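You operate a simulated robot arm through the tools that you are given. There is no shell and no other tool. Be economical: measure what you need, move in short steps, check, and stop when the job is done.

Carry out the task below with a simulated robot arm. There is one attempt and no reset: what you move stays moved.

TASK
Stand the bottle with the white cap beside the orange pad. It goes on the side that lies toward x +1.0, y +0.0 (a direction in the base frame), with about 3 cm between them.
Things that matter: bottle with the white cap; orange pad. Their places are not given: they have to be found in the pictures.

It is judged by the outcome, as a careful person would: the job done as asked, and still so three seconds after it is handed in. It fails if anything else is knocked over, pushed out of place, dropped, spilled or broken.

THE ROBOT
A 7-joint arm with a two-finger parallel gripper, fixed in place. Base frame: the origin is at the foot of the arm, x ahead of it, y to its left, z up; the work surface is at about z = 0. Lengths are in m, angles in degrees, forces in N, time in s.
With the tool pointing down near the work surface it reaches from about 0.22 to 0.58 m from the base axis. Its first joint turns from -66.0 to 66.0 degrees. Payload 2.5 kg.
Tool frame: the origin (TCP) lies between the finger pads and is the grasp point; the fingertips stand 0.023 m ahead of it; z points along the fingers, y is the line along which they close. The gripper opens to 0.094 m. The fingers are 0.038 m wide and 0.01 m thick; the gripper's body (0.054 by 0.096 m) begins 0.039 m behind the TCP.
Orientation is that of the tool frame in the base frame, as [roll, pitch, yaw] about the fixed x, y, z axes, in that order (R = Rz(yaw) Ry(pitch) Rx(roll)). With the fingers straight down and closing along the base's y, the tool's x points along the base's -x, its y along +y and its z along -z.

THE INTERFACE
- The arm moves only by the tool play_rows. Its argument "commands" is a list that holds one entry, the list of rows, each a list of 5 numbers: the shift along the tool's x, y, z in units of 40 mm (1.0 is 40 mm), then the turn about the tool's z in units of 6 degrees (1.0 is 6 degrees), then the opening in per cent of the stroke, from 0 (shut) to 100 (fully open). In form: [[[tx, ty, tz, spin, fingers], ...]]. A call has 1 to 8 rows; each row shifts and turns the commanded pose from where the row before left it, along the tool's axes as they then stand. A call with a number of a shift or a turn outside -1 to 1 is refused whole. A row lasts 0.2 s, in which the tool goes at most 0.05 m and 8.6 degrees; a call with a longer step from one row to the next is refused whole, and so is a gripper value outside its range. A pose out of reach is approached as far as the arm can. The call stops where the force on the tool passes 40 N (or 10 N more than at its start, if that is more) or the arm is blocked; 0.2 s more then pass. The fingers move at their own pace (about 0.108 m/s each) and stop on an object; they squeeze with about 23 N. The grip force told is the motor's: it shows also when the fingers shut on nothing. Time passes only in rows, and 0.2 s behind the last, so rows that do not move let the fingers close. It gives the time, the measured TCP pose, the force on the tool (base axes), the opening and the grip force at its end, in the units of the frame above (readings bear some noise), and new pictures: "views" is both (left out), scene, wrist or none.
- Cameras (640 x 400 px; columns grow to the right, rows downward): "scene" is fixed at [0.1232, -0.4212, 0.5281]; the picture's right is [0.74, -0.67, 0.00], its down [-0.50, -0.54, -0.68] and it looks along [0.46, 0.50, -0.74] (base axes); focal length 376 px, centre (320, 200). "wrist" rides on the gripper at [-0.039, 0, -0.044] in the tool frame; the picture's right is [0.00, -1.00, 0.00], its down [0.97, 0.00, -0.24] and it looks along [0.24, 0.00, 0.97] (tool axes); focal length 218 px, centre (320, 200).
- probe_pixels(camera, pixels): there is no depth. For up to 12 entries [column, row, z] of the newest picture of that camera ("zoom" is the newest enlarged one), the place [x, y] in the base frame at which the ray of that pixel passes the height z, good to about 0.002 m. No time passes.
- inspect(camera, box): a new picture of the part [left, top, right, bottom] of that camera's present view, enlarged. No time passes.
- finish_job(): hands the job in; it is judged then, once.

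Work in short steps. Measure before you move; look again where a grasp or a placing could have gone wrong, and mend it. You have 60 turns and 120 pictures in all, the two below and enlarged ones among them. Open the gripper and draw the arm clear of the work before you hand the job in, unless the task says otherwise; then end with one line.

The tools are called after "Call:" as a command line: name --argument value ..., lists and objects as JSON in quotes. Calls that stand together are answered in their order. play_rows: Moves the arm, as the interface text tells. Its arguments: {"type":"object","properties":{"commands":{"type":"array","items":{"type":"array","items":{"type":"array","items":{"type":"number"}}}},"views":{"type":"string","enum":["both","scene","wrist","none"]}},"required":["commands"]} The other tools are called the same way: probe_pixels (camera, pixels) gives the place at which the rays of pixels pass given heights; inspect (camera, box) takes an enlarged picture of a part of a camera's view; finish_job () hands the job in.

At the start:

```text
clock: 0.0
ee_pos: [0.312, -0.1659, 0.2521]
orientation: [-180.0, 0.1, -180.0]
force: [0.2, -0.8, -0.2]
finger_gap: 0.0937
grip_force: 0.1
```

scene: 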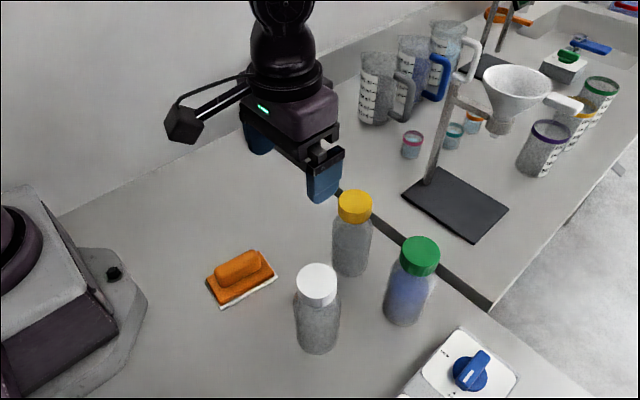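
wrist: 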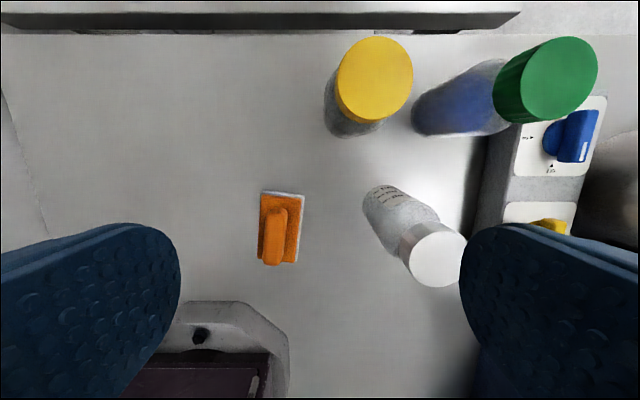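

The pad is at about (240,277) in scene and the white-capped bottle at about (317,310). I'll measure both, enlarging the scene.

Call:
inspect --camera "scene" --box '[190, 180, 450, 360]'

Call:
probe_pixels --camera "wrist" --pixels '[[262, 192, 0], [305, 194, 0], [298, 263, 0.0], [258, 263, 0.0], [258, 263, 0.015], [298, 263, 0.015], [380, 190, 0], [365, 205, 0], [433, 254, 0.13], [433, 254, 0.15], [375, 80, 0.15], [350, 130, 0]]'

Call:
probe_pixels --camera "scene" --pixels '[[206, 280, 0.015], [216, 306, 0], [277, 277, 0], [262, 250, 0.015], [317, 280, 0.13], [317, 280, 0.15], [317, 353, 0], [297, 340, 0], [337, 340, 0], [350, 276, 0], [402, 325, 0], [355, 200, 0.13]]'

```text
2.22 times, centred on (320, 270) of scene
```

zoom: 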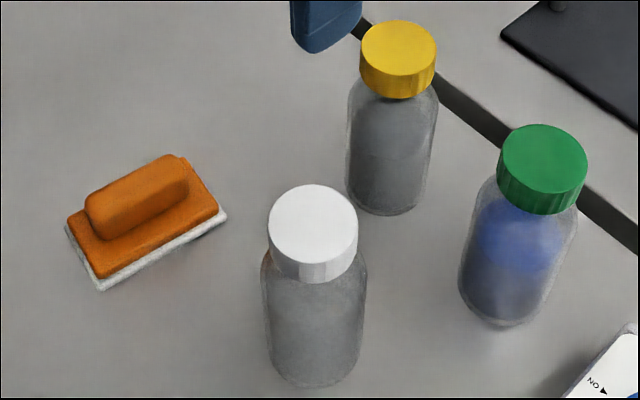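

```text
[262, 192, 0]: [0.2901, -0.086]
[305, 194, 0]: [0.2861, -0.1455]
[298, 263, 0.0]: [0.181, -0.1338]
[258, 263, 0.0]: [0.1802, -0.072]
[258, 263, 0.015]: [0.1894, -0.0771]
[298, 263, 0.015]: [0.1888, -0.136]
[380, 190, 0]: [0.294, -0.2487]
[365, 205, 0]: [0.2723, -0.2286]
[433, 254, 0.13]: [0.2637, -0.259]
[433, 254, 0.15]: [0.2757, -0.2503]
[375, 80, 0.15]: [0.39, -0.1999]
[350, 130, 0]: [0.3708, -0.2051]
```

```text
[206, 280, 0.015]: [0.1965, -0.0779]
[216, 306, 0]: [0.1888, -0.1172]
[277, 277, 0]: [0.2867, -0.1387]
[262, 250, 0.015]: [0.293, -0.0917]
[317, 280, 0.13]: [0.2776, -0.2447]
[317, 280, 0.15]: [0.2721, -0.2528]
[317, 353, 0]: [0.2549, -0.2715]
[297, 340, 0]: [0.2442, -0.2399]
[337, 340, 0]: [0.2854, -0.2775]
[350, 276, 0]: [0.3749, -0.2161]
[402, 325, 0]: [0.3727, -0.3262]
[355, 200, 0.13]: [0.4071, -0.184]
```

Fused estimate: pad spans x 0.188–0.288, y −0.14…−0.08; bottle axis about (0.273, −0.251), top about z 0.147. I move over the bottle with the height unchanged and look again.

Call:
play_rows --commands '[[[0.33, -0.71, 0, 0, 100], [0.33, -0.71, 0, 0, 100], [0.33, -0.72, 0, 0, 100], [0, 0, 0, 0, 100]]]'

```text
clock: 1.0
ee_pos: [0.274, -0.2526, 0.2506]
orientation: [180.0, 0.0, -180.0]
force: [-0.6, 0.1, -0.2]
finger_gap: 0.094
grip_force: 0.0
```

scene: 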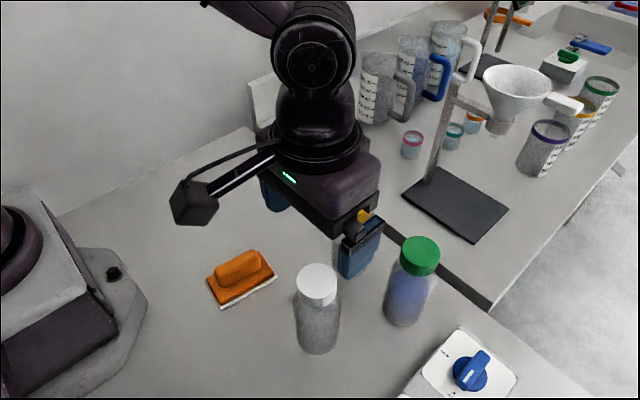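
wrist: 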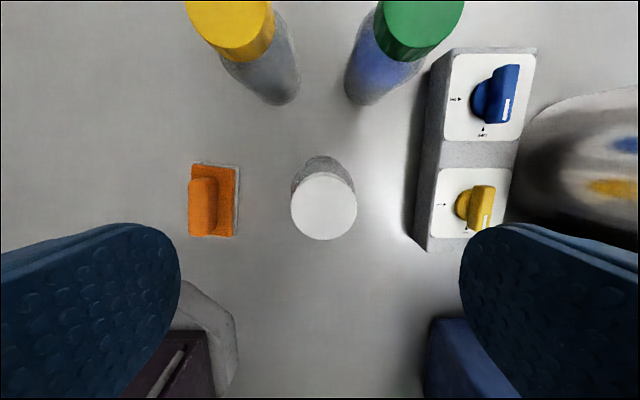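

The cap is centred near (324,206) in wrist. I check its position, the pad edges, and the knob box on the right.

Call:
probe_pixels --camera "wrist" --pixels '[[324, 206, 0.147], [291, 206, 0.147], [357, 206, 0.147], [324, 172, 0.147], [324, 240, 0.147], [192, 163, 0.0], [240, 167, 0.0], [236, 236, 0.0], [427, 250, 0.0], [427, 250, 0.06], [298, 95, 0], [322, 156, 0.1]]'

```text
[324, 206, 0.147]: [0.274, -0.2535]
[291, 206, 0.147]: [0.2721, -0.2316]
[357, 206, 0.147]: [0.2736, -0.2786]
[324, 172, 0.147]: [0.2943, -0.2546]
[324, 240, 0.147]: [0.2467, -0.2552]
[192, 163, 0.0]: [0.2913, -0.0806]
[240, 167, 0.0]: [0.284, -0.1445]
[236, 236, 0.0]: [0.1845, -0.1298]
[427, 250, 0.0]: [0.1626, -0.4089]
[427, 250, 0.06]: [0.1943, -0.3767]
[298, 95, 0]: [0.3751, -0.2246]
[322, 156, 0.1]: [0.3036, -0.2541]
```

Cap centre is about (0.272, −0.254), diameter about 0.047, and the knob box is well clear. I descend to TCP z ≈ 0.128.

Call:
play_rows --commands '[[[0.04, -0.04, 0.6, 0, 100], [0, 0, 0.6, 0, 100], [0, 0, 0.6, 0, 100], [0, 0, 0.6, 0, 100], [0, 0, 0.62, 0, 100], [0, 0, 0, 0, 100]]]'

```text
clock: 2.4
ee_pos: [0.2723, -0.2553, 0.1298]
orientation: [-179.9, 0.0, -180.0]
force: [-0.6, -0.1, 0.0]
finger_gap: 0.0941
grip_force: 0.1
```

scene: 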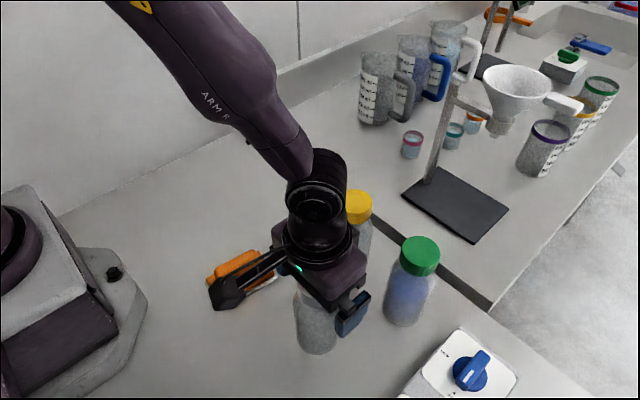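
wrist: 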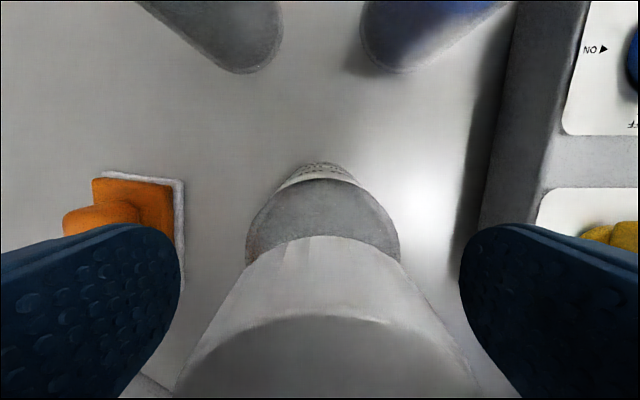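

The bottle is centred between the fingers. I close on the cap.

Call:
play_rows --commands '[[[0, 0, 0, 0, 40], [0, 0, 0, 0, 20], [0, 0, 0, 0, 20], [0, 0, 0, 0, 20]]]' --views "wrist"

```text
clock: 3.4
ee_pos: [0.2728, -0.2533, 0.1295]
orientation: [-180.0, -0.1, -180.0]
force: [-0.3, 1.5, 3.7]
finger_gap: 0.0485
grip_force: 23.3
```

wrist: 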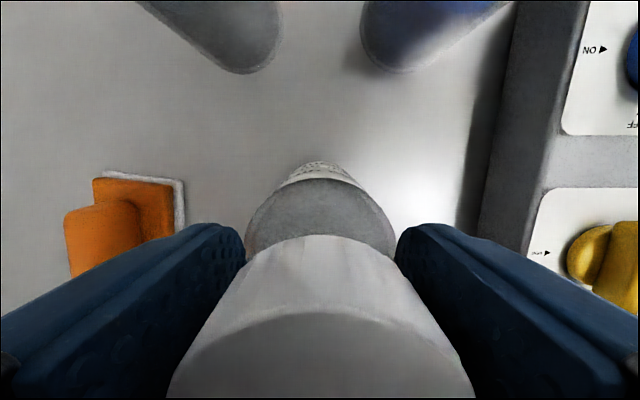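

Grip holds with a 0.0485 gap on the cap. I lift 8 cm.

Call:
play_rows --commands '[[[0, 0, -0.25, 0, 20], [0, 0, -0.35, 0, 20], [0, 0, -0.45, 0, 20], [0, 0, -0.45, 0, 20], [0, 0, -0.5, 0, 20], [0, 0, 0, 0, 20]]]'

```text
clock: 4.8
ee_pos: [0.2704, -0.2551, 0.2092]
orientation: [-180.0, 0.0, -180.0]
force: [0.3, 0.5, -0.4]
finger_gap: 0.0452
grip_force: 22.8
```

scene: 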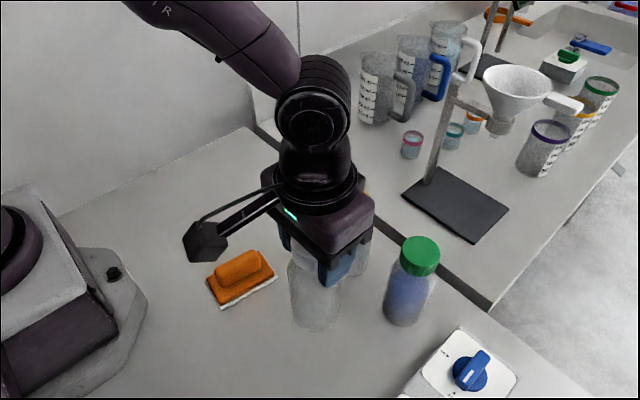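
wrist: 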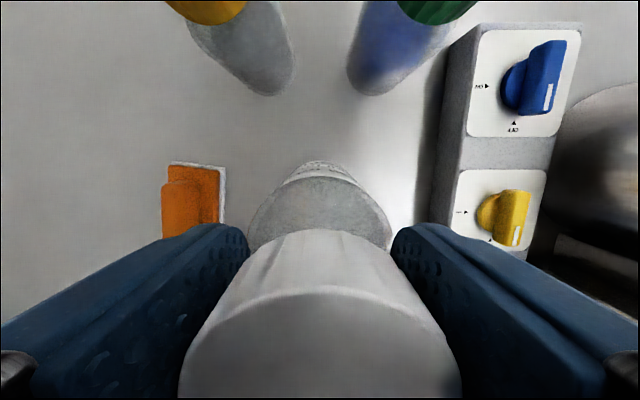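

The bottle came up (its base is now at row ~330, matching an 8 cm lift). I carry it along +y first, then check the grip.

Call:
play_rows --commands '[[[0, 0.3, 0, 0, 20], [0, 0.5, 0, 0, 20], [0, 0.6, 0, 0, 20], [0, 0.6, 0, 0, 20], [0, 0.5, 0, 0, 20], [0, 0.3, 0, 0, 20], [0, 0, 0, 0, 20]]]'

```text
clock: 6.4
ee_pos: [0.2709, -0.1415, 0.2109]
orientation: [179.9, 0.0, 180.0]
force: [0.0, 0.3, -1.4]
finger_gap: 0.0451
grip_force: 23.0
```

scene: 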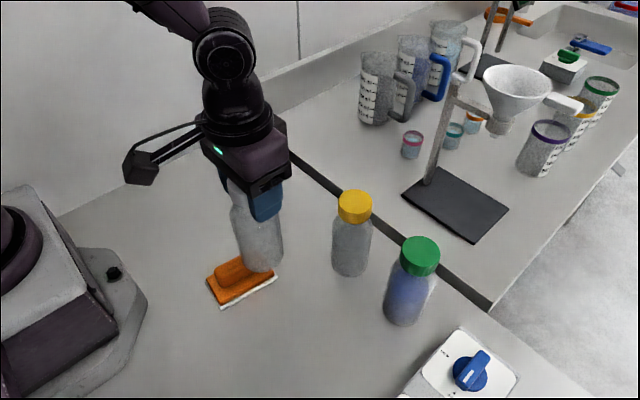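
wrist: 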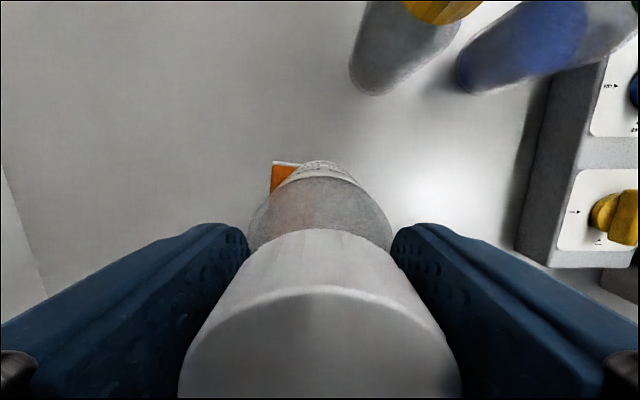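

The grip is steady. Next I move +x about 7.5 cm and +y 3 cm to stand over (0.346, −0.111).

Call:
play_rows --commands '[[[-0.25, 0.15, 0, 0, 20], [-0.45, 0.2, 0, 0, 20], [-0.5, 0.2, 0, 0, 20], [-0.43, 0.15, 0, 0, 20], [-0.25, 0.06, 0, 0, 20], [0, 0, 0.5, 0, 20], [0, 0, 0.5, 0, 20], [0, 0, 0, 0, 20]]]'

```text
clock: 8.2
ee_pos: [0.3466, -0.1119, 0.1708]
orientation: [-180.0, 0.0, 179.9]
force: [0.5, 0.5, -0.8]
finger_gap: 0.0453
grip_force: 22.7
```

scene: 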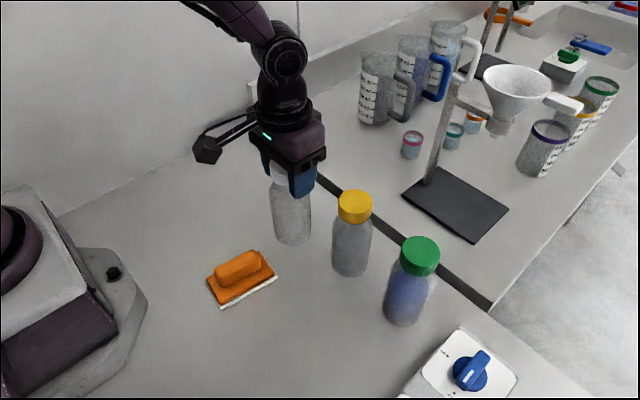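
wrist: 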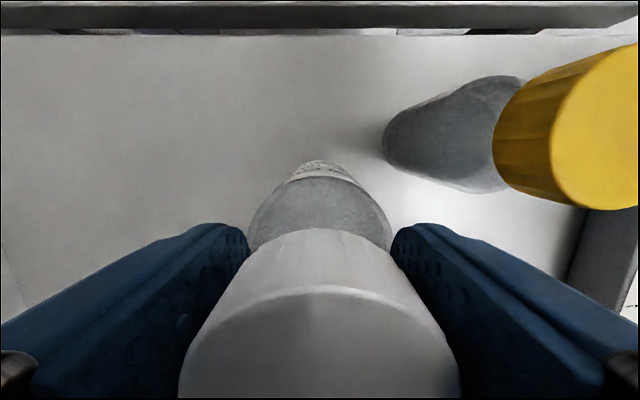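

The bottle hangs at the right spot with its base about 4 cm up. I lower it in small steps and watch the force.

Call:
play_rows --commands '[[[0, 0, 0.25, 0, 20], [0, 0, 0.25, 0, 20], [0, 0, 0.15, 0, 20], [0, 0, 0.1, 0, 20], [0, 0, 0, 0, 20]]]'

```text
clock: 9.4
ee_pos: [0.347, -0.1111, 0.1411]
orientation: [180.0, 0.0, -180.0]
force: [-0.5, 0.7, 0.2]
finger_gap: 0.0452
grip_force: 22.8
```

scene: 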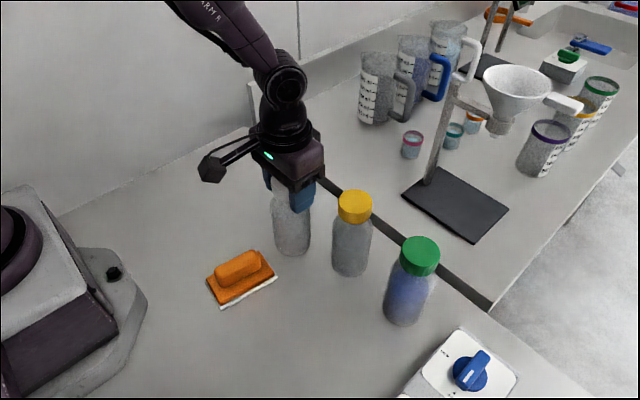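
wrist: 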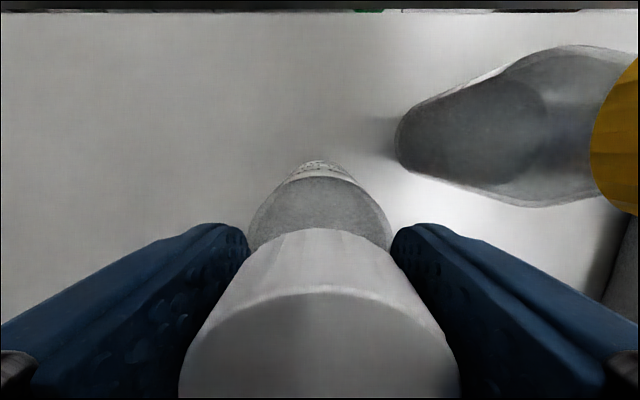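

No contact at TCP z 0.141, so I continue down in 2 mm steps.

Call:
play_rows --commands '[[[0, 0, 0.05, 0, 20], [0, 0, 0.05, 0, 20], [0, 0, 0.05, 0, 20], [0, 0, 0, 0, 20]]]' --views "none"

```text
clock: 10.4
ee_pos: [0.3463, -0.1117, 0.1346]
orientation: [179.9, 0.1, 179.9]
force: [-0.5, -0.9, -0.1]
finger_gap: 0.0456
grip_force: 22.7
```

Call:
play_rows --commands '[[[0, 0, 0.04, 0, 20], [0, 0, 0.04, 0, 20], [0, 0, 0, 0, 20]]]' --views "none"

```text
clock: 11.2
ee_pos: [0.3468, -0.1122, 0.1327]
orientation: [-180.0, 0.1, -179.9]
force: [-6.0, 3.0, 29.5]
finger_gap: 0.0454
grip_force: 23.3
```

Contact: 29.5 N upward at z 0.1327. I ease up 1 mm, then check and open partway.

Call:
play_rows --commands '[[[0, 0, -0.03, 0, 20], [0, 0, 0, 0, 20]]]'

```text
clock: 11.8
ee_pos: [0.346, -0.1124, 0.1323]
orientation: [179.9, 0.1, 179.9]
force: [2.0, 0.5, 11.8]
finger_gap: 0.0454
grip_force: 23.0
```

scene: 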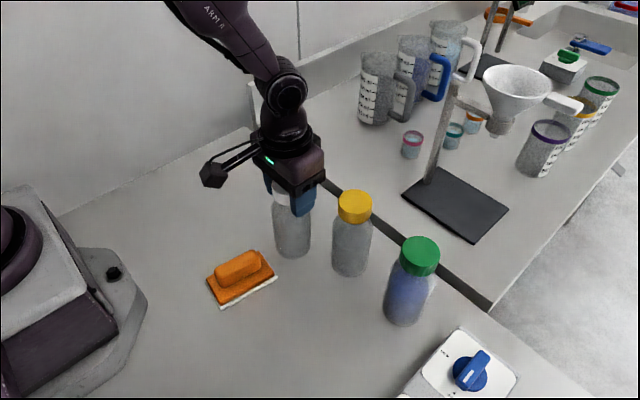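
wrist: 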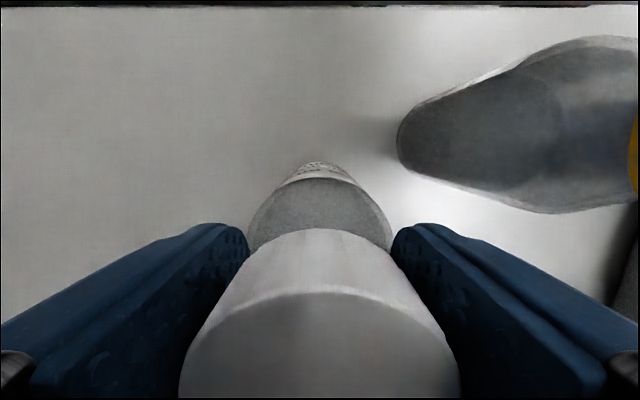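

The bottle's base is near (292,257) and stands on the table. I check its placing relative to the pad before releasing.

Call:
probe_pixels --camera "scene" --pixels '[[292, 258, 0], [274, 249, 0], [310, 248, 0], [277, 277, 0], [262, 251, 0.012]]'

Call:
inspect --camera "scene" --box '[190, 150, 390, 310]'

```text
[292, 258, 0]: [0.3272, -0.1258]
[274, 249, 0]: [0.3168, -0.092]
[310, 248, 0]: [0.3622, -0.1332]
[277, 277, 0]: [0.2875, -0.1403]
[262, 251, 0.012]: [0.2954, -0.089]
```

```text
2.50 times, centred on (290, 230) of scene
```

zoom: 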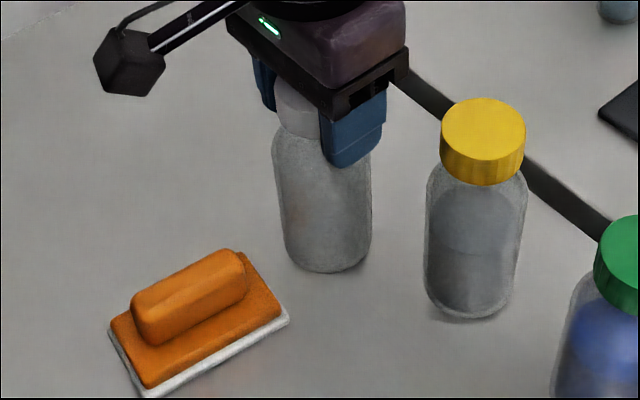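

The gap comes out at about 2.8–3 cm. I release gently to a partial opening.

Call:
play_rows --commands '[[[0, 0, 0, 0, 55], [0, 0, 0, 0, 70], [0, 0, 0, 0, 75], [0, 0, 0, 0, 75]]]'

```text
clock: 12.8
ee_pos: [0.3457, -0.112, 0.1326]
orientation: [-179.9, 0.0, 179.9]
force: [0.2, 0.2, 0.7]
finger_gap: 0.0707
grip_force: 0.1
```

scene: 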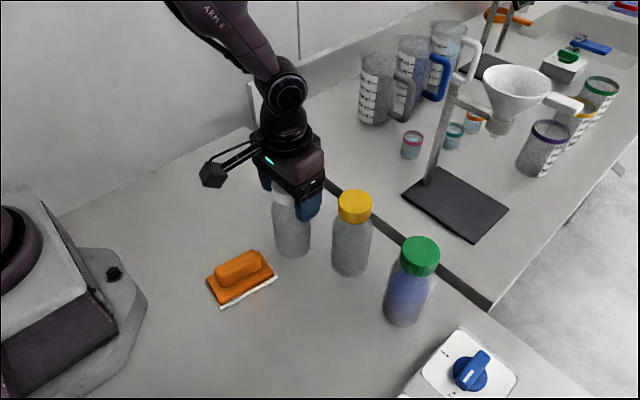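
wrist: 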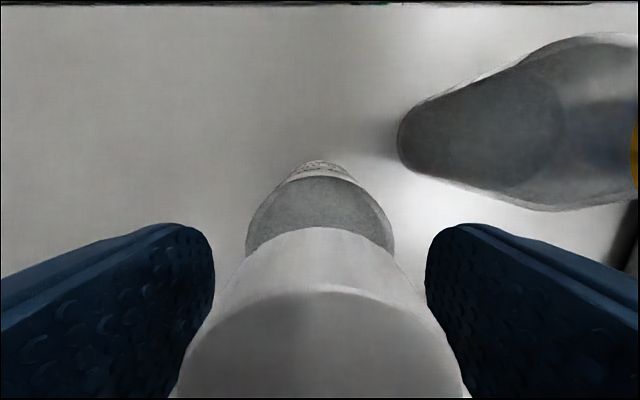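

The bottle is released and standing. I rise straight up.

Call:
play_rows --commands '[[[0, 0, -0.3, 0, 75], [0, 0, -0.6, 0, 75], [0, 0, -0.8, 0, 75], [0, 0, -0.8, 0, 75], [0, 0, -0.5, 0, 75], [0, 0, 0, 0, 75]]]'

```text
clock: 14.2
ee_pos: [0.3464, -0.1121, 0.2544]
orientation: [179.9, 0.0, -180.0]
force: [0.6, 0.2, 0.9]
finger_gap: 0.0704
grip_force: 0.1
```

scene: 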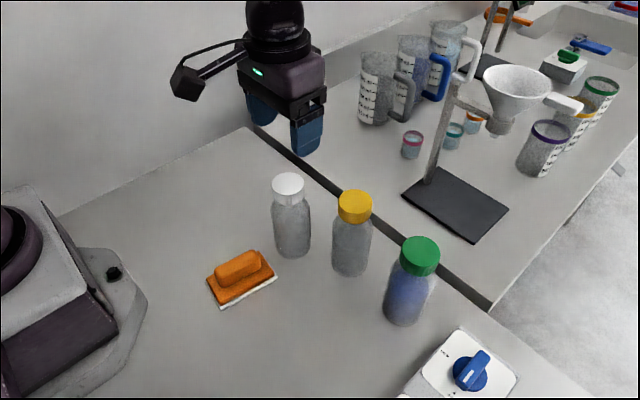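
wrist: 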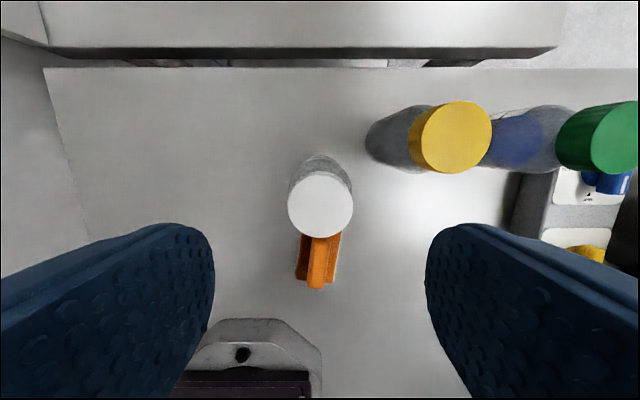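

The bottle stands upright beside the pad and the others are undisturbed. I draw the arm aside and open fully.

Call:
play_rows --commands '[[[0, 0.5, -0.2, 0, 100], [0, 0.8, 0, 0, 100], [0, 0.8, 0, 0, 100], [0, 0.5, 0, 0, 100], [0, 0, 0, 0, 100]]]'

```text
clock: 15.4
ee_pos: [0.3465, -0.0081, 0.2627]
orientation: [180.0, 0.0, -180.0]
force: [-0.6, 0.5, 0.1]
finger_gap: 0.0939
grip_force: 0.0
```

scene: 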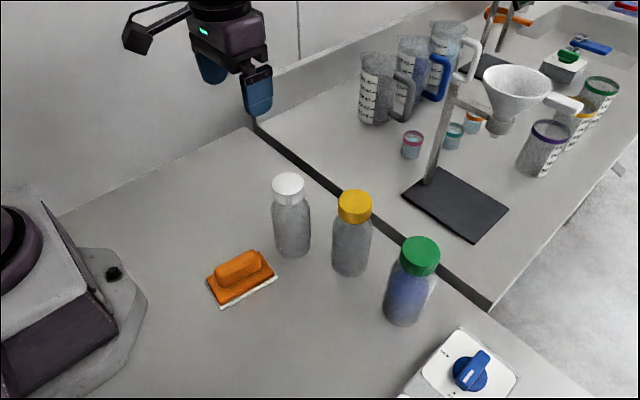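
wrist: 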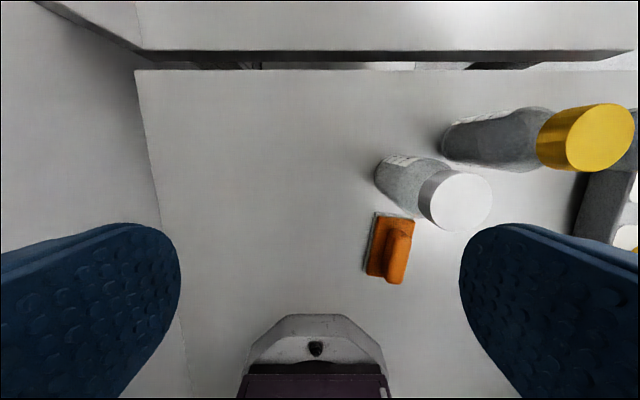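

Both pictures show the bottle upright in place and the arm clear, so I hand the job in.

Call:
finish_job

```text
The job is handed in.
```

The bottle with the white cap stands upright on the +x side of the orange pad, about 3 cm from it by my measurements; nothing else was disturbed, and the arm is open and clear.
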